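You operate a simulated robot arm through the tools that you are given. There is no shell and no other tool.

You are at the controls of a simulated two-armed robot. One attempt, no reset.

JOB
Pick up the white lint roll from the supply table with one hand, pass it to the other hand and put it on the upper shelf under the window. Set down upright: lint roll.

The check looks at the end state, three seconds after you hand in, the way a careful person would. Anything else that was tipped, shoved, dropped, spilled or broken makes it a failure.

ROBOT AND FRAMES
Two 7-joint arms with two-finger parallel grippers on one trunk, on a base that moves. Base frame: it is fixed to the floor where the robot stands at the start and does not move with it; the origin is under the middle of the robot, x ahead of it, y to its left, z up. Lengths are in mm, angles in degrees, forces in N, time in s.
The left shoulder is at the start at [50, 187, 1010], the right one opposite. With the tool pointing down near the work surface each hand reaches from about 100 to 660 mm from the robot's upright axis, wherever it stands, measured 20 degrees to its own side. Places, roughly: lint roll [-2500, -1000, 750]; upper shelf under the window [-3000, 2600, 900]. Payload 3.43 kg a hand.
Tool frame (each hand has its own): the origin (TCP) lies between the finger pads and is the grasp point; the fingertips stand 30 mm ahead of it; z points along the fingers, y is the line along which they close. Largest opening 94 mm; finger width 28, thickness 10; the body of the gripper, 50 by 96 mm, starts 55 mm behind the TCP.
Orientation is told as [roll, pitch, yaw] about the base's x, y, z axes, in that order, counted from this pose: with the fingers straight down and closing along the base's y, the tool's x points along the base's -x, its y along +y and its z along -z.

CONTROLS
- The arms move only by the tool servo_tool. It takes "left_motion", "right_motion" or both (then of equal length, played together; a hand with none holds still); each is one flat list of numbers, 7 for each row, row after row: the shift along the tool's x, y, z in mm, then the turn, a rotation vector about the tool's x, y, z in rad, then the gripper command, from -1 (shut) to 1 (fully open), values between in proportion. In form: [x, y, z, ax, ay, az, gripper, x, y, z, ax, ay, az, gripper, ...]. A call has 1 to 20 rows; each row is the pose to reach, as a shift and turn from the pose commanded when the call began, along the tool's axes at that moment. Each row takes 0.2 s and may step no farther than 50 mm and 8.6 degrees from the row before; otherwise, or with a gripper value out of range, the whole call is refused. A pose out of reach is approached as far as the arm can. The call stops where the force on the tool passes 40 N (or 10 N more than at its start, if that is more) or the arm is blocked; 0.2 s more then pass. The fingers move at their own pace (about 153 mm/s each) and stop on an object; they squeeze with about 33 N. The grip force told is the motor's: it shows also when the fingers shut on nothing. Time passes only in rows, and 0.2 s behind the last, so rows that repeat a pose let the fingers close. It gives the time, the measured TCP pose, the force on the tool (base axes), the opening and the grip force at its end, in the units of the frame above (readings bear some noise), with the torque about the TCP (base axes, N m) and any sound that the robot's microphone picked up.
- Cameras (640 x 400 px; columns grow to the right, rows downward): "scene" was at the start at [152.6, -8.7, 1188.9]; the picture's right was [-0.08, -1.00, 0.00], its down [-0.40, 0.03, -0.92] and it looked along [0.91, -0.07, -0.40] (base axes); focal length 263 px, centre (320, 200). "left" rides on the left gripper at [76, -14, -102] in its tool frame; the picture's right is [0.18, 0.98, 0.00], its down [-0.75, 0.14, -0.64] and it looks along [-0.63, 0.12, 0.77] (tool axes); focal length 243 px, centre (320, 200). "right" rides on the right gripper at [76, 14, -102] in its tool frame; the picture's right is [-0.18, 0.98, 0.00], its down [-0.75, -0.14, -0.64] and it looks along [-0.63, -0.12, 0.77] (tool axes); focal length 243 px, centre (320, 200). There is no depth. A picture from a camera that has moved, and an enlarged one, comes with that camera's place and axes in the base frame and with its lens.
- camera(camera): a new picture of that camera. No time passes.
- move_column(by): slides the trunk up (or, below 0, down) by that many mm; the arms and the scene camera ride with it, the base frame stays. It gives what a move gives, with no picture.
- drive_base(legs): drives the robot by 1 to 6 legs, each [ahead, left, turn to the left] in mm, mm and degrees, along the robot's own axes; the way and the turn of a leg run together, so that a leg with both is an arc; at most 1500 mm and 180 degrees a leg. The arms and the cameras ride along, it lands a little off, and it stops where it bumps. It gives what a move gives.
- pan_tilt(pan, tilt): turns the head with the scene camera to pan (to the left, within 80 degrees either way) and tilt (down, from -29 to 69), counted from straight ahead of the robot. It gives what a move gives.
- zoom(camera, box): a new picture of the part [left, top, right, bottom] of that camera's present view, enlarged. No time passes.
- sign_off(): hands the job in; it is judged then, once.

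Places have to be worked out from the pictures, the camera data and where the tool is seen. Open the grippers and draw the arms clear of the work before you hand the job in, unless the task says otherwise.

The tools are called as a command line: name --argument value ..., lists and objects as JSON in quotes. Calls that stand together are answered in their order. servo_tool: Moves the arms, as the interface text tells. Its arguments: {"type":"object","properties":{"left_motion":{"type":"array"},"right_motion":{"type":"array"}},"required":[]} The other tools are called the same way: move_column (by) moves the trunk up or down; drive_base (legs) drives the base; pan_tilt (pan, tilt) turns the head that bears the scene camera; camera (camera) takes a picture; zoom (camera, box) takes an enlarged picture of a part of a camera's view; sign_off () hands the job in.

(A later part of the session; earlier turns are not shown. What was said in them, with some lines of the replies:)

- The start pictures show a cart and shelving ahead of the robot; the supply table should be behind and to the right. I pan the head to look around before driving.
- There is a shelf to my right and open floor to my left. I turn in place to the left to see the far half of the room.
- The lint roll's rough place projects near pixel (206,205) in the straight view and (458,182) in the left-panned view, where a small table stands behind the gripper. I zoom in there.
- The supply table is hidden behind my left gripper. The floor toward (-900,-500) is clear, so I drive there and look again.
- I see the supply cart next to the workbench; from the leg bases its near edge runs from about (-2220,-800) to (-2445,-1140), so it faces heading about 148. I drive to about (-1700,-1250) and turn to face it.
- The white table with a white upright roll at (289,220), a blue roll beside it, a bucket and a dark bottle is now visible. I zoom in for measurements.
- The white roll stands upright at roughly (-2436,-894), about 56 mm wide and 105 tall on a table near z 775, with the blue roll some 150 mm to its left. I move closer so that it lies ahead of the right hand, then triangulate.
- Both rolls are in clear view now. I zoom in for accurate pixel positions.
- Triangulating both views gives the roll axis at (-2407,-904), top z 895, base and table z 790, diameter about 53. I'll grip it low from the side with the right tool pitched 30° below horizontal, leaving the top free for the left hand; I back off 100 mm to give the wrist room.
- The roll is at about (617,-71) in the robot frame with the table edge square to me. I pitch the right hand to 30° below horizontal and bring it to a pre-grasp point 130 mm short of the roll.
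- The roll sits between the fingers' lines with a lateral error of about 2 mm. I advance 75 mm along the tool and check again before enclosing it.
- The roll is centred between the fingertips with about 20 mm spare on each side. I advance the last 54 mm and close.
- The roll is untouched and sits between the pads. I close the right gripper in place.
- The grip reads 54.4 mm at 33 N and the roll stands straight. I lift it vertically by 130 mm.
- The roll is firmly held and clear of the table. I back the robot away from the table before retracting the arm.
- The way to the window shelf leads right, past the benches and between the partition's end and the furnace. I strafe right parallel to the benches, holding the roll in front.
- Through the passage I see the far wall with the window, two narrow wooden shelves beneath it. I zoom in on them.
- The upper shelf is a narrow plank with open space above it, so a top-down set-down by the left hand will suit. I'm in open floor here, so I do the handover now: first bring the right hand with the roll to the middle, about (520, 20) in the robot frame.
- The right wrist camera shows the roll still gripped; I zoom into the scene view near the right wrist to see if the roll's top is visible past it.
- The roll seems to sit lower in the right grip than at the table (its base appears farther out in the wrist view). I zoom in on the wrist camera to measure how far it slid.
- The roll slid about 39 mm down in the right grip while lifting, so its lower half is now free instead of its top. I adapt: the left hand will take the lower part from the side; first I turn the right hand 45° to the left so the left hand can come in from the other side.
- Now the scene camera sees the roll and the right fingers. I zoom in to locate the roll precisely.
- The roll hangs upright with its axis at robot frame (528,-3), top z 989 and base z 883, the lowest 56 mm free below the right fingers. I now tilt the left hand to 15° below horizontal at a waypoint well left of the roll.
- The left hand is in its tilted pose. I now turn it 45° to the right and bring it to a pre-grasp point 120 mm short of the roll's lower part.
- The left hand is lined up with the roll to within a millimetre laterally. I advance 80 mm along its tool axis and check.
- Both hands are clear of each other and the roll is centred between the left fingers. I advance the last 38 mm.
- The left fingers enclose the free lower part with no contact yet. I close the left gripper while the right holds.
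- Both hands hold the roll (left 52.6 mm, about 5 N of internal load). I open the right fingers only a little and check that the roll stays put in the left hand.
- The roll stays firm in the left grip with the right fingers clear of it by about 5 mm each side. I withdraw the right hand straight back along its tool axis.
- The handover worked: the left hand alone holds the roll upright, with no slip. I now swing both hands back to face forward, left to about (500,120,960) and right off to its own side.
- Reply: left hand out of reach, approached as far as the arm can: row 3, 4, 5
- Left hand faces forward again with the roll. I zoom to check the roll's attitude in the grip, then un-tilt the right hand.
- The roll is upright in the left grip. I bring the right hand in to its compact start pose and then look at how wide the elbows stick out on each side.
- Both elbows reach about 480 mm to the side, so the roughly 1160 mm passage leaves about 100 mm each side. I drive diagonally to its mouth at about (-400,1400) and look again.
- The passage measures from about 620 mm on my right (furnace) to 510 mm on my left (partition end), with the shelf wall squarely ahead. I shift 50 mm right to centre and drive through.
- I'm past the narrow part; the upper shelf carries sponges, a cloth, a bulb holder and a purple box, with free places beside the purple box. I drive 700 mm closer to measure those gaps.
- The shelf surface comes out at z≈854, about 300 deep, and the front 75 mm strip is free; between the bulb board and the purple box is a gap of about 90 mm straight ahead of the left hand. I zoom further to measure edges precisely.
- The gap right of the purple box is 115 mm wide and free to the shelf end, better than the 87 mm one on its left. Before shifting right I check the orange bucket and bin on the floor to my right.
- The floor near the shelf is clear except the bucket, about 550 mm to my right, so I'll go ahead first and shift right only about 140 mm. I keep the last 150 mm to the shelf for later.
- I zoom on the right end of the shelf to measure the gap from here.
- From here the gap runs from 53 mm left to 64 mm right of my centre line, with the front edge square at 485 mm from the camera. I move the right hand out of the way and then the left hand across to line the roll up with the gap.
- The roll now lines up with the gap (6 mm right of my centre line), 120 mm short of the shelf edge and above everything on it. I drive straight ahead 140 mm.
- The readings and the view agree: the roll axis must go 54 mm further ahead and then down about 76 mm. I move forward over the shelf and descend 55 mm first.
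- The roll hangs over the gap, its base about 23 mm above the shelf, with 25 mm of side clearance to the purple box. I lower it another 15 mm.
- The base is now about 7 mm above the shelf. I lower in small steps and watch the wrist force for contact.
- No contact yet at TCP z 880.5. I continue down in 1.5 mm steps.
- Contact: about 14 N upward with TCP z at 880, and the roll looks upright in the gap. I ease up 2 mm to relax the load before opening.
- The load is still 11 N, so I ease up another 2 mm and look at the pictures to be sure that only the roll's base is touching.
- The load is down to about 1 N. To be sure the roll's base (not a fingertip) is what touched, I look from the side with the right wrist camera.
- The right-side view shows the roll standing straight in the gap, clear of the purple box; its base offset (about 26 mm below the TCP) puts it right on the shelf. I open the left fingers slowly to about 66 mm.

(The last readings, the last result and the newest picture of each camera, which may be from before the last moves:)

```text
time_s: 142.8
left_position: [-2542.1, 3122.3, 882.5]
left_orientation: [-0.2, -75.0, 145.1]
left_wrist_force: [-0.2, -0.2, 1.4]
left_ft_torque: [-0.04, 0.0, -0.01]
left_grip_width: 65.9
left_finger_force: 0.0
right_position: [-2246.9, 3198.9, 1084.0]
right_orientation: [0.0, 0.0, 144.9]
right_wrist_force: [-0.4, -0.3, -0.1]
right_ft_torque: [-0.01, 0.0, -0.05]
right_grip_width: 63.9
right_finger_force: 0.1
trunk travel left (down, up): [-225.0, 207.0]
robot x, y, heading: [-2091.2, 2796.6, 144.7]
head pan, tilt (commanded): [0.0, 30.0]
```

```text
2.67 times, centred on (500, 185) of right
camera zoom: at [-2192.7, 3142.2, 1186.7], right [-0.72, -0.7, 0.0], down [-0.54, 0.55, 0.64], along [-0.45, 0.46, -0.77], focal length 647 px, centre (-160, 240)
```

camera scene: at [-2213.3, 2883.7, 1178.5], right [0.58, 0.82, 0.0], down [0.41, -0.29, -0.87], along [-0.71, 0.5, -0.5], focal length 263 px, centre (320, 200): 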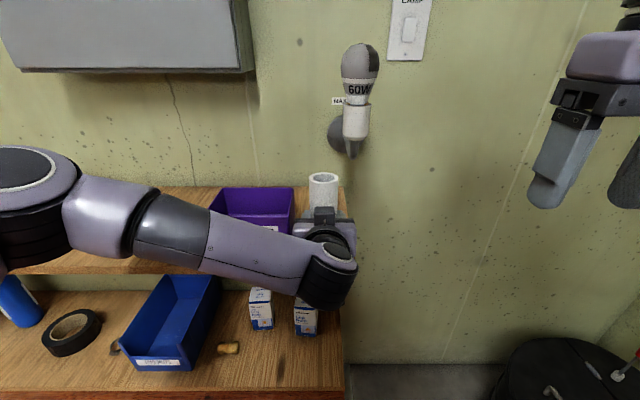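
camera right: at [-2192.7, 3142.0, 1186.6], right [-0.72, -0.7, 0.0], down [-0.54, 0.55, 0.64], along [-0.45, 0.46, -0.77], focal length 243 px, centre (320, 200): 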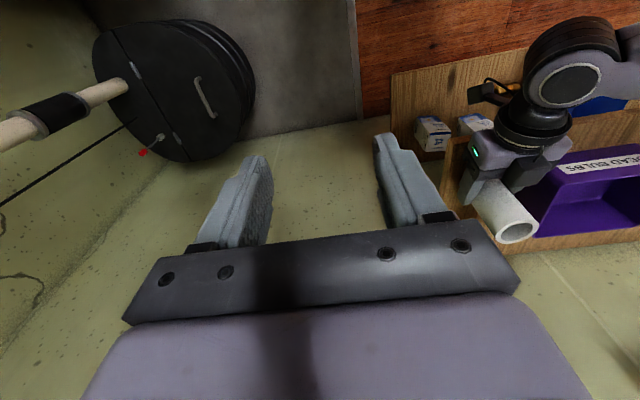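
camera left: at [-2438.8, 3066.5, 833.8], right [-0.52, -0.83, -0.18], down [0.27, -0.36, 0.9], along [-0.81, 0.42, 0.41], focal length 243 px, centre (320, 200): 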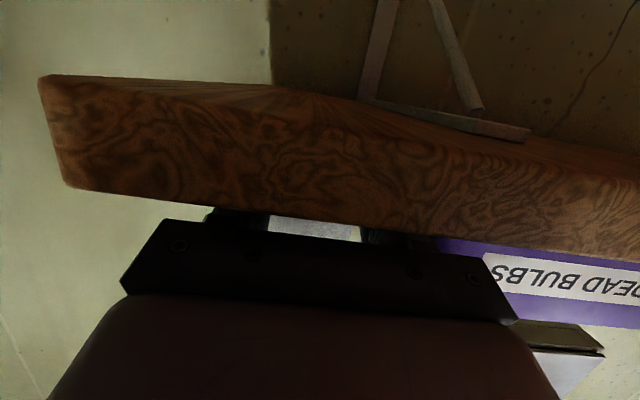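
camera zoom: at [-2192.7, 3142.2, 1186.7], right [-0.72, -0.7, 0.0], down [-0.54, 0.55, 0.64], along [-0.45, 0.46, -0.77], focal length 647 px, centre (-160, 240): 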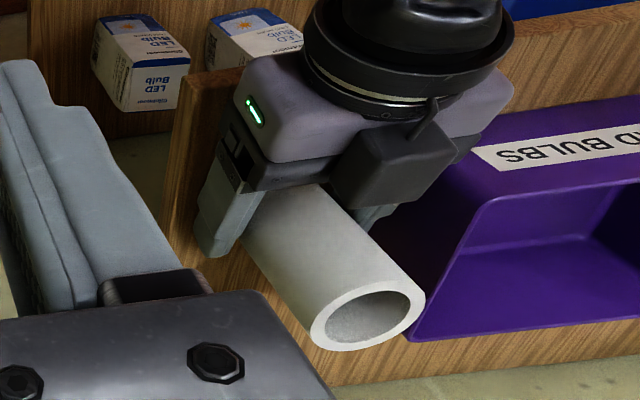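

The roll settled upright on the shelf with the fingers clear on both sides. I withdraw the left hand straight back along its tool axis.

servo_tool --left_motion '[0, 0, -5, 0, 0, 0, 0.4, 0, 0, -12, 0, 0, 0, 0.4, 0, 0, -20, 0, 0, 0, 0.4, 0, 0, -30, 0, 0, 0, 0.4, 0, 0, -42, 0, 0, 0, 0.4, 0, 0, -56, 0, 0, 0, 0.4, 0, 0, -72, 0, 0, 0, 0.4, 0, 0, -90, 0, 0, 0, 0.4, 0, 0, -110, 0, 0, 0, 0.4]'

camera --camera "scene"

zoom --camera "scene" --box '[230, 150, 390, 250]'

zoom --camera "right" --box '[420, 110, 580, 260]'

```text
time_s: 144.8
left_position: [-2454.6, 3060.2, 912.3]
left_orientation: [-0.2, -75.0, 145.3]
left_wrist_force: [0.2, 0.5, 0.1]
left_ft_torque: [0.0, -0.02, -0.02]
left_grip_width: 65.9
left_finger_force: 0.0
right_position: [-2246.9, 3198.2, 1083.8]
right_orientation: [0.0, 0.0, 145.0]
right_wrist_force: [-0.5, -0.7, 0.5]
right_ft_torque: [-0.01, -0.01, 0.02]
right_grip_width: 63.7
right_finger_force: 0.1
trunk travel left (down, up): [-225.0, 207.0]
robot x, y, heading: [-2096.7, 2799.9, 144.7]
head pan, tilt (commanded): [0.0, 30.0]
```

```text
taken
camera scene: at [-2213.2, 2883.6, 1178.5], right [0.58, 0.82, 0.0], down [0.41, -0.29, -0.87], along [-0.71, 0.5, -0.5], focal length 263 px, centre (320, 200)
```

scene: 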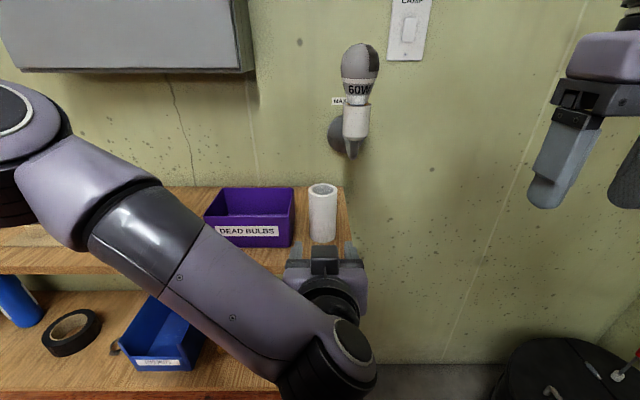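

```text
4.00 times, centred on (310, 200) of scene
camera zoom: at [-2213.2, 2883.6, 1178.5], right [0.58, 0.82, 0.0], down [0.41, -0.29, -0.87], along [-0.71, 0.5, -0.5], focal length 1053 px, centre (360, 200)
```

zoom: 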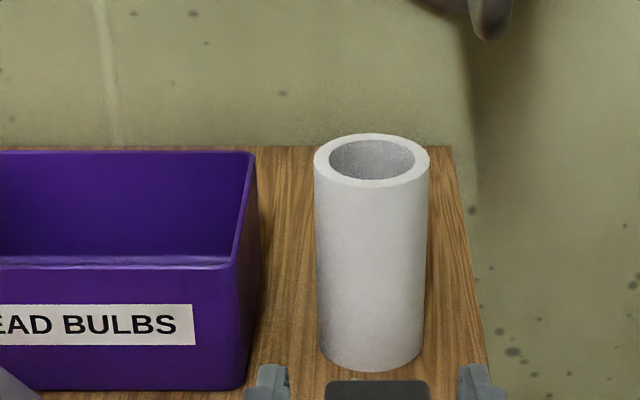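

```text
2.67 times, centred on (500, 185) of right
camera zoom: at [-2192.6, 3142.1, 1186.7], right [-0.72, -0.7, 0.0], down [-0.54, 0.55, 0.64], along [-0.45, 0.46, -0.77], focal length 647 px, centre (-160, 240)
```

zoom: 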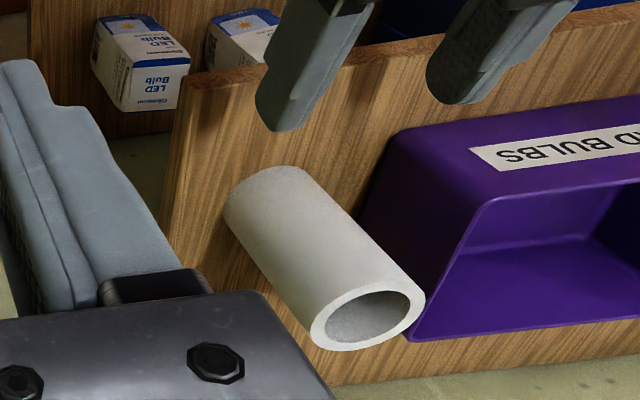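

The roll stands upright and alone on the shelf, nothing else moved. I back the base off along the path I came in on and look again.

drive_base --legs '[[-140, 0, 0]]'

servo_tool --left_motion '[-5, 20, -8, 0, 0.1309, 0, 0.4, -15, 40, -12, 0, 0.2618, 0, 0.4, -30, 60, -16, 0, 0.3927, 0, 0.4, -45, 80, -20, 0, 0.5236, 0, 0.4, -60, 100, -20, 0, 0.6545, 0, 0.4, -75, 115, -20, 0, 0.7854, 0, 0.4, -90, 130, -20, 0, 0.9163, 0, 0.4, -105, 130, -20, 0, 1.0472, 0, 0.4, -120, 130, -20, 0, 1.1781, 0, 0.4, -135, 130, -20, 0, 1.309, 0, 0.4]'

camera --camera "scene"

zoom --camera "scene" --box '[210, 130, 390, 242]'

```text
time_s: 146.1
left_position: [-2344.6, 2983.6, 912.4]
left_orientation: [-0.2, -74.9, 145.2]
left_wrist_force: [0.6, 0.1, -0.4]
left_ft_torque: [-0.02, 0.0, 0.0]
left_grip_width: 65.7
left_finger_force: 0.1
right_position: [-2134.9, 3120.0, 1083.6]
right_orientation: [0.0, 0.0, 144.9]
right_wrist_force: [-0.3, -0.7, -1.0]
right_ft_torque: [0.01, 0.01, -0.02]
right_grip_width: 64.1
right_finger_force: 0.1
trunk travel left (down, up): [-225.0, 207.0]
robot x, y, heading: [-1981.8, 2721.0, 145.0]
head pan, tilt (commanded): [0.0, 30.0]
```

```text
time_s: 148.3
left_position: [-2432.3, 2884.8, 1047.8]
left_orientation: [-0.1, 0.0, 144.9]
left_wrist_force: [0.0, -1.6, -0.3]
left_ft_torque: [0.02, 0.0, 0.02]
left_grip_width: 65.5
left_finger_force: 0.0
right_position: [-2135.8, 3120.0, 1082.9]
right_orientation: [0.0, 0.0, 144.8]
right_wrist_force: [-0.8, 0.0, 0.4]
right_ft_torque: [0.05, 0.03, -0.02]
right_grip_width: 64.0
right_finger_force: 0.1
trunk travel left (down, up): [-225.0, 207.0]
robot x, y, heading: [-1982.9, 2719.0, 144.7]
head pan, tilt (commanded): [0.0, 30.0]
```

```text
taken
camera scene: at [-2102.0, 2805.6, 1178.5], right [0.58, 0.82, 0.0], down [0.41, -0.29, -0.87], along [-0.71, 0.5, -0.5], focal length 263 px, centre (320, 200)
```

scene: 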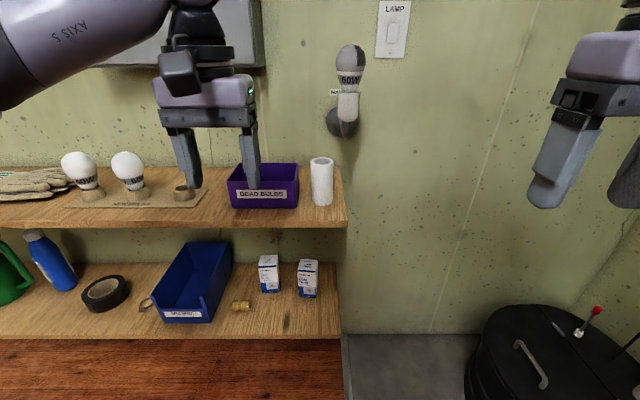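

```text
3.56 times, centred on (300, 186) of scene
camera zoom: at [-2102.0, 2805.6, 1178.5], right [0.58, 0.82, 0.0], down [0.41, -0.29, -0.87], along [-0.71, 0.5, -0.5], focal length 936 px, centre (391, 250)
```

zoom: 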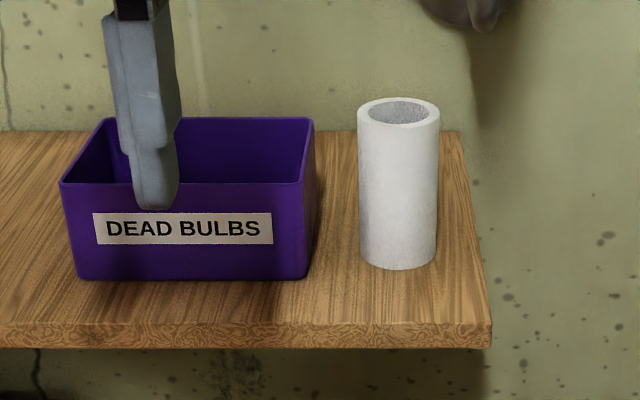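

The roll stands upright beside the untouched purple box, and all other shelf items are in place. I open both grippers fully in place.

servo_tool --left_motion '[10, 0, -10, 0, 0, 0, 1, 20, 0, -20, 0, 0, 0, 1, 20, 0, -20, 0, 0, 0, 1]' --right_motion '[0, 0, -10, 0, 0, 0, 1, 0, 0, -20, 0, 0, 0, 1, 0, 0, -20, 0, 0, 0, 1]'

camera --camera "scene"

```text
time_s: 149.1
left_position: [-2414.8, 2873.3, 1068.4]
left_orientation: [-0.1, 0.0, 144.9]
left_wrist_force: [-0.8, 0.0, 0.1]
left_ft_torque: [-0.03, 0.0, -0.03]
left_grip_width: 94.1
left_finger_force: 0.1
right_position: [-2135.0, 3119.2, 1103.5]
right_orientation: [0.0, 0.0, 144.7]
right_wrist_force: [-0.3, 0.1, 0.7]
right_ft_torque: [0.03, -0.01, -0.01]
right_grip_width: 93.8
right_finger_force: 0.1
trunk travel left (down, up): [-225.0, 207.0]
robot x, y, heading: [-1982.0, 2719.4, 145.0]
head pan, tilt (commanded): [0.0, 30.0]
```

```text
taken
camera scene: at [-2102.0, 2805.5, 1178.5], right [0.58, 0.82, 0.0], down [0.41, -0.29, -0.87], along [-0.71, 0.5, -0.5], focal length 263 px, centre (320, 200)
```

scene: 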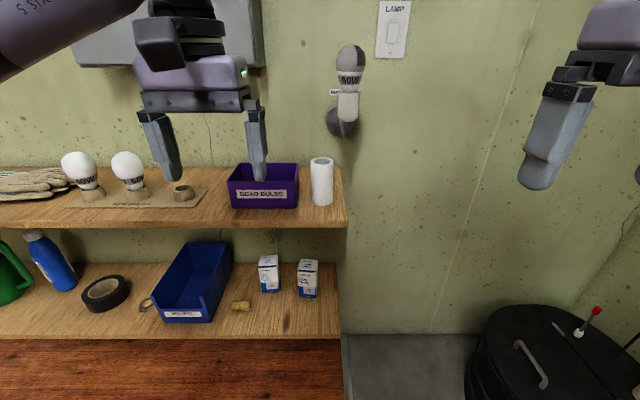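

The lint roll stands upright on the upper shelf, both grippers are open and clear, and everything else is as it was. I hand the job in.

sign_off

```text
The job is handed in.
```

The white lint roll is standing upright on the upper shelf under the window, just right of the purple "DEAD BULBS" box. I handed the job in.

- **Pick-up:** the right hand took it from the supply table. It slid about 40 mm down in the grip during the lift, so the left hand took it by its lower end.
- **Pass:** the roll went from right to left hand in mid-air over open floor, and it stayed firm in the left grip.
- **Set-down:** the left hand lowered it until it touched the shelf, then released it. It settled upright, about 80 mm in from the front edge and 33 mm from the box.
- **Surroundings:** in the last picture the other items I could see on both shelves were in place. I never felt a bump while driving. The orange bucket to the robot's right was out of view during the final approach, so I could not check it by eye.

Both grippers are fully open, and the arms are drawn back from the shelf.
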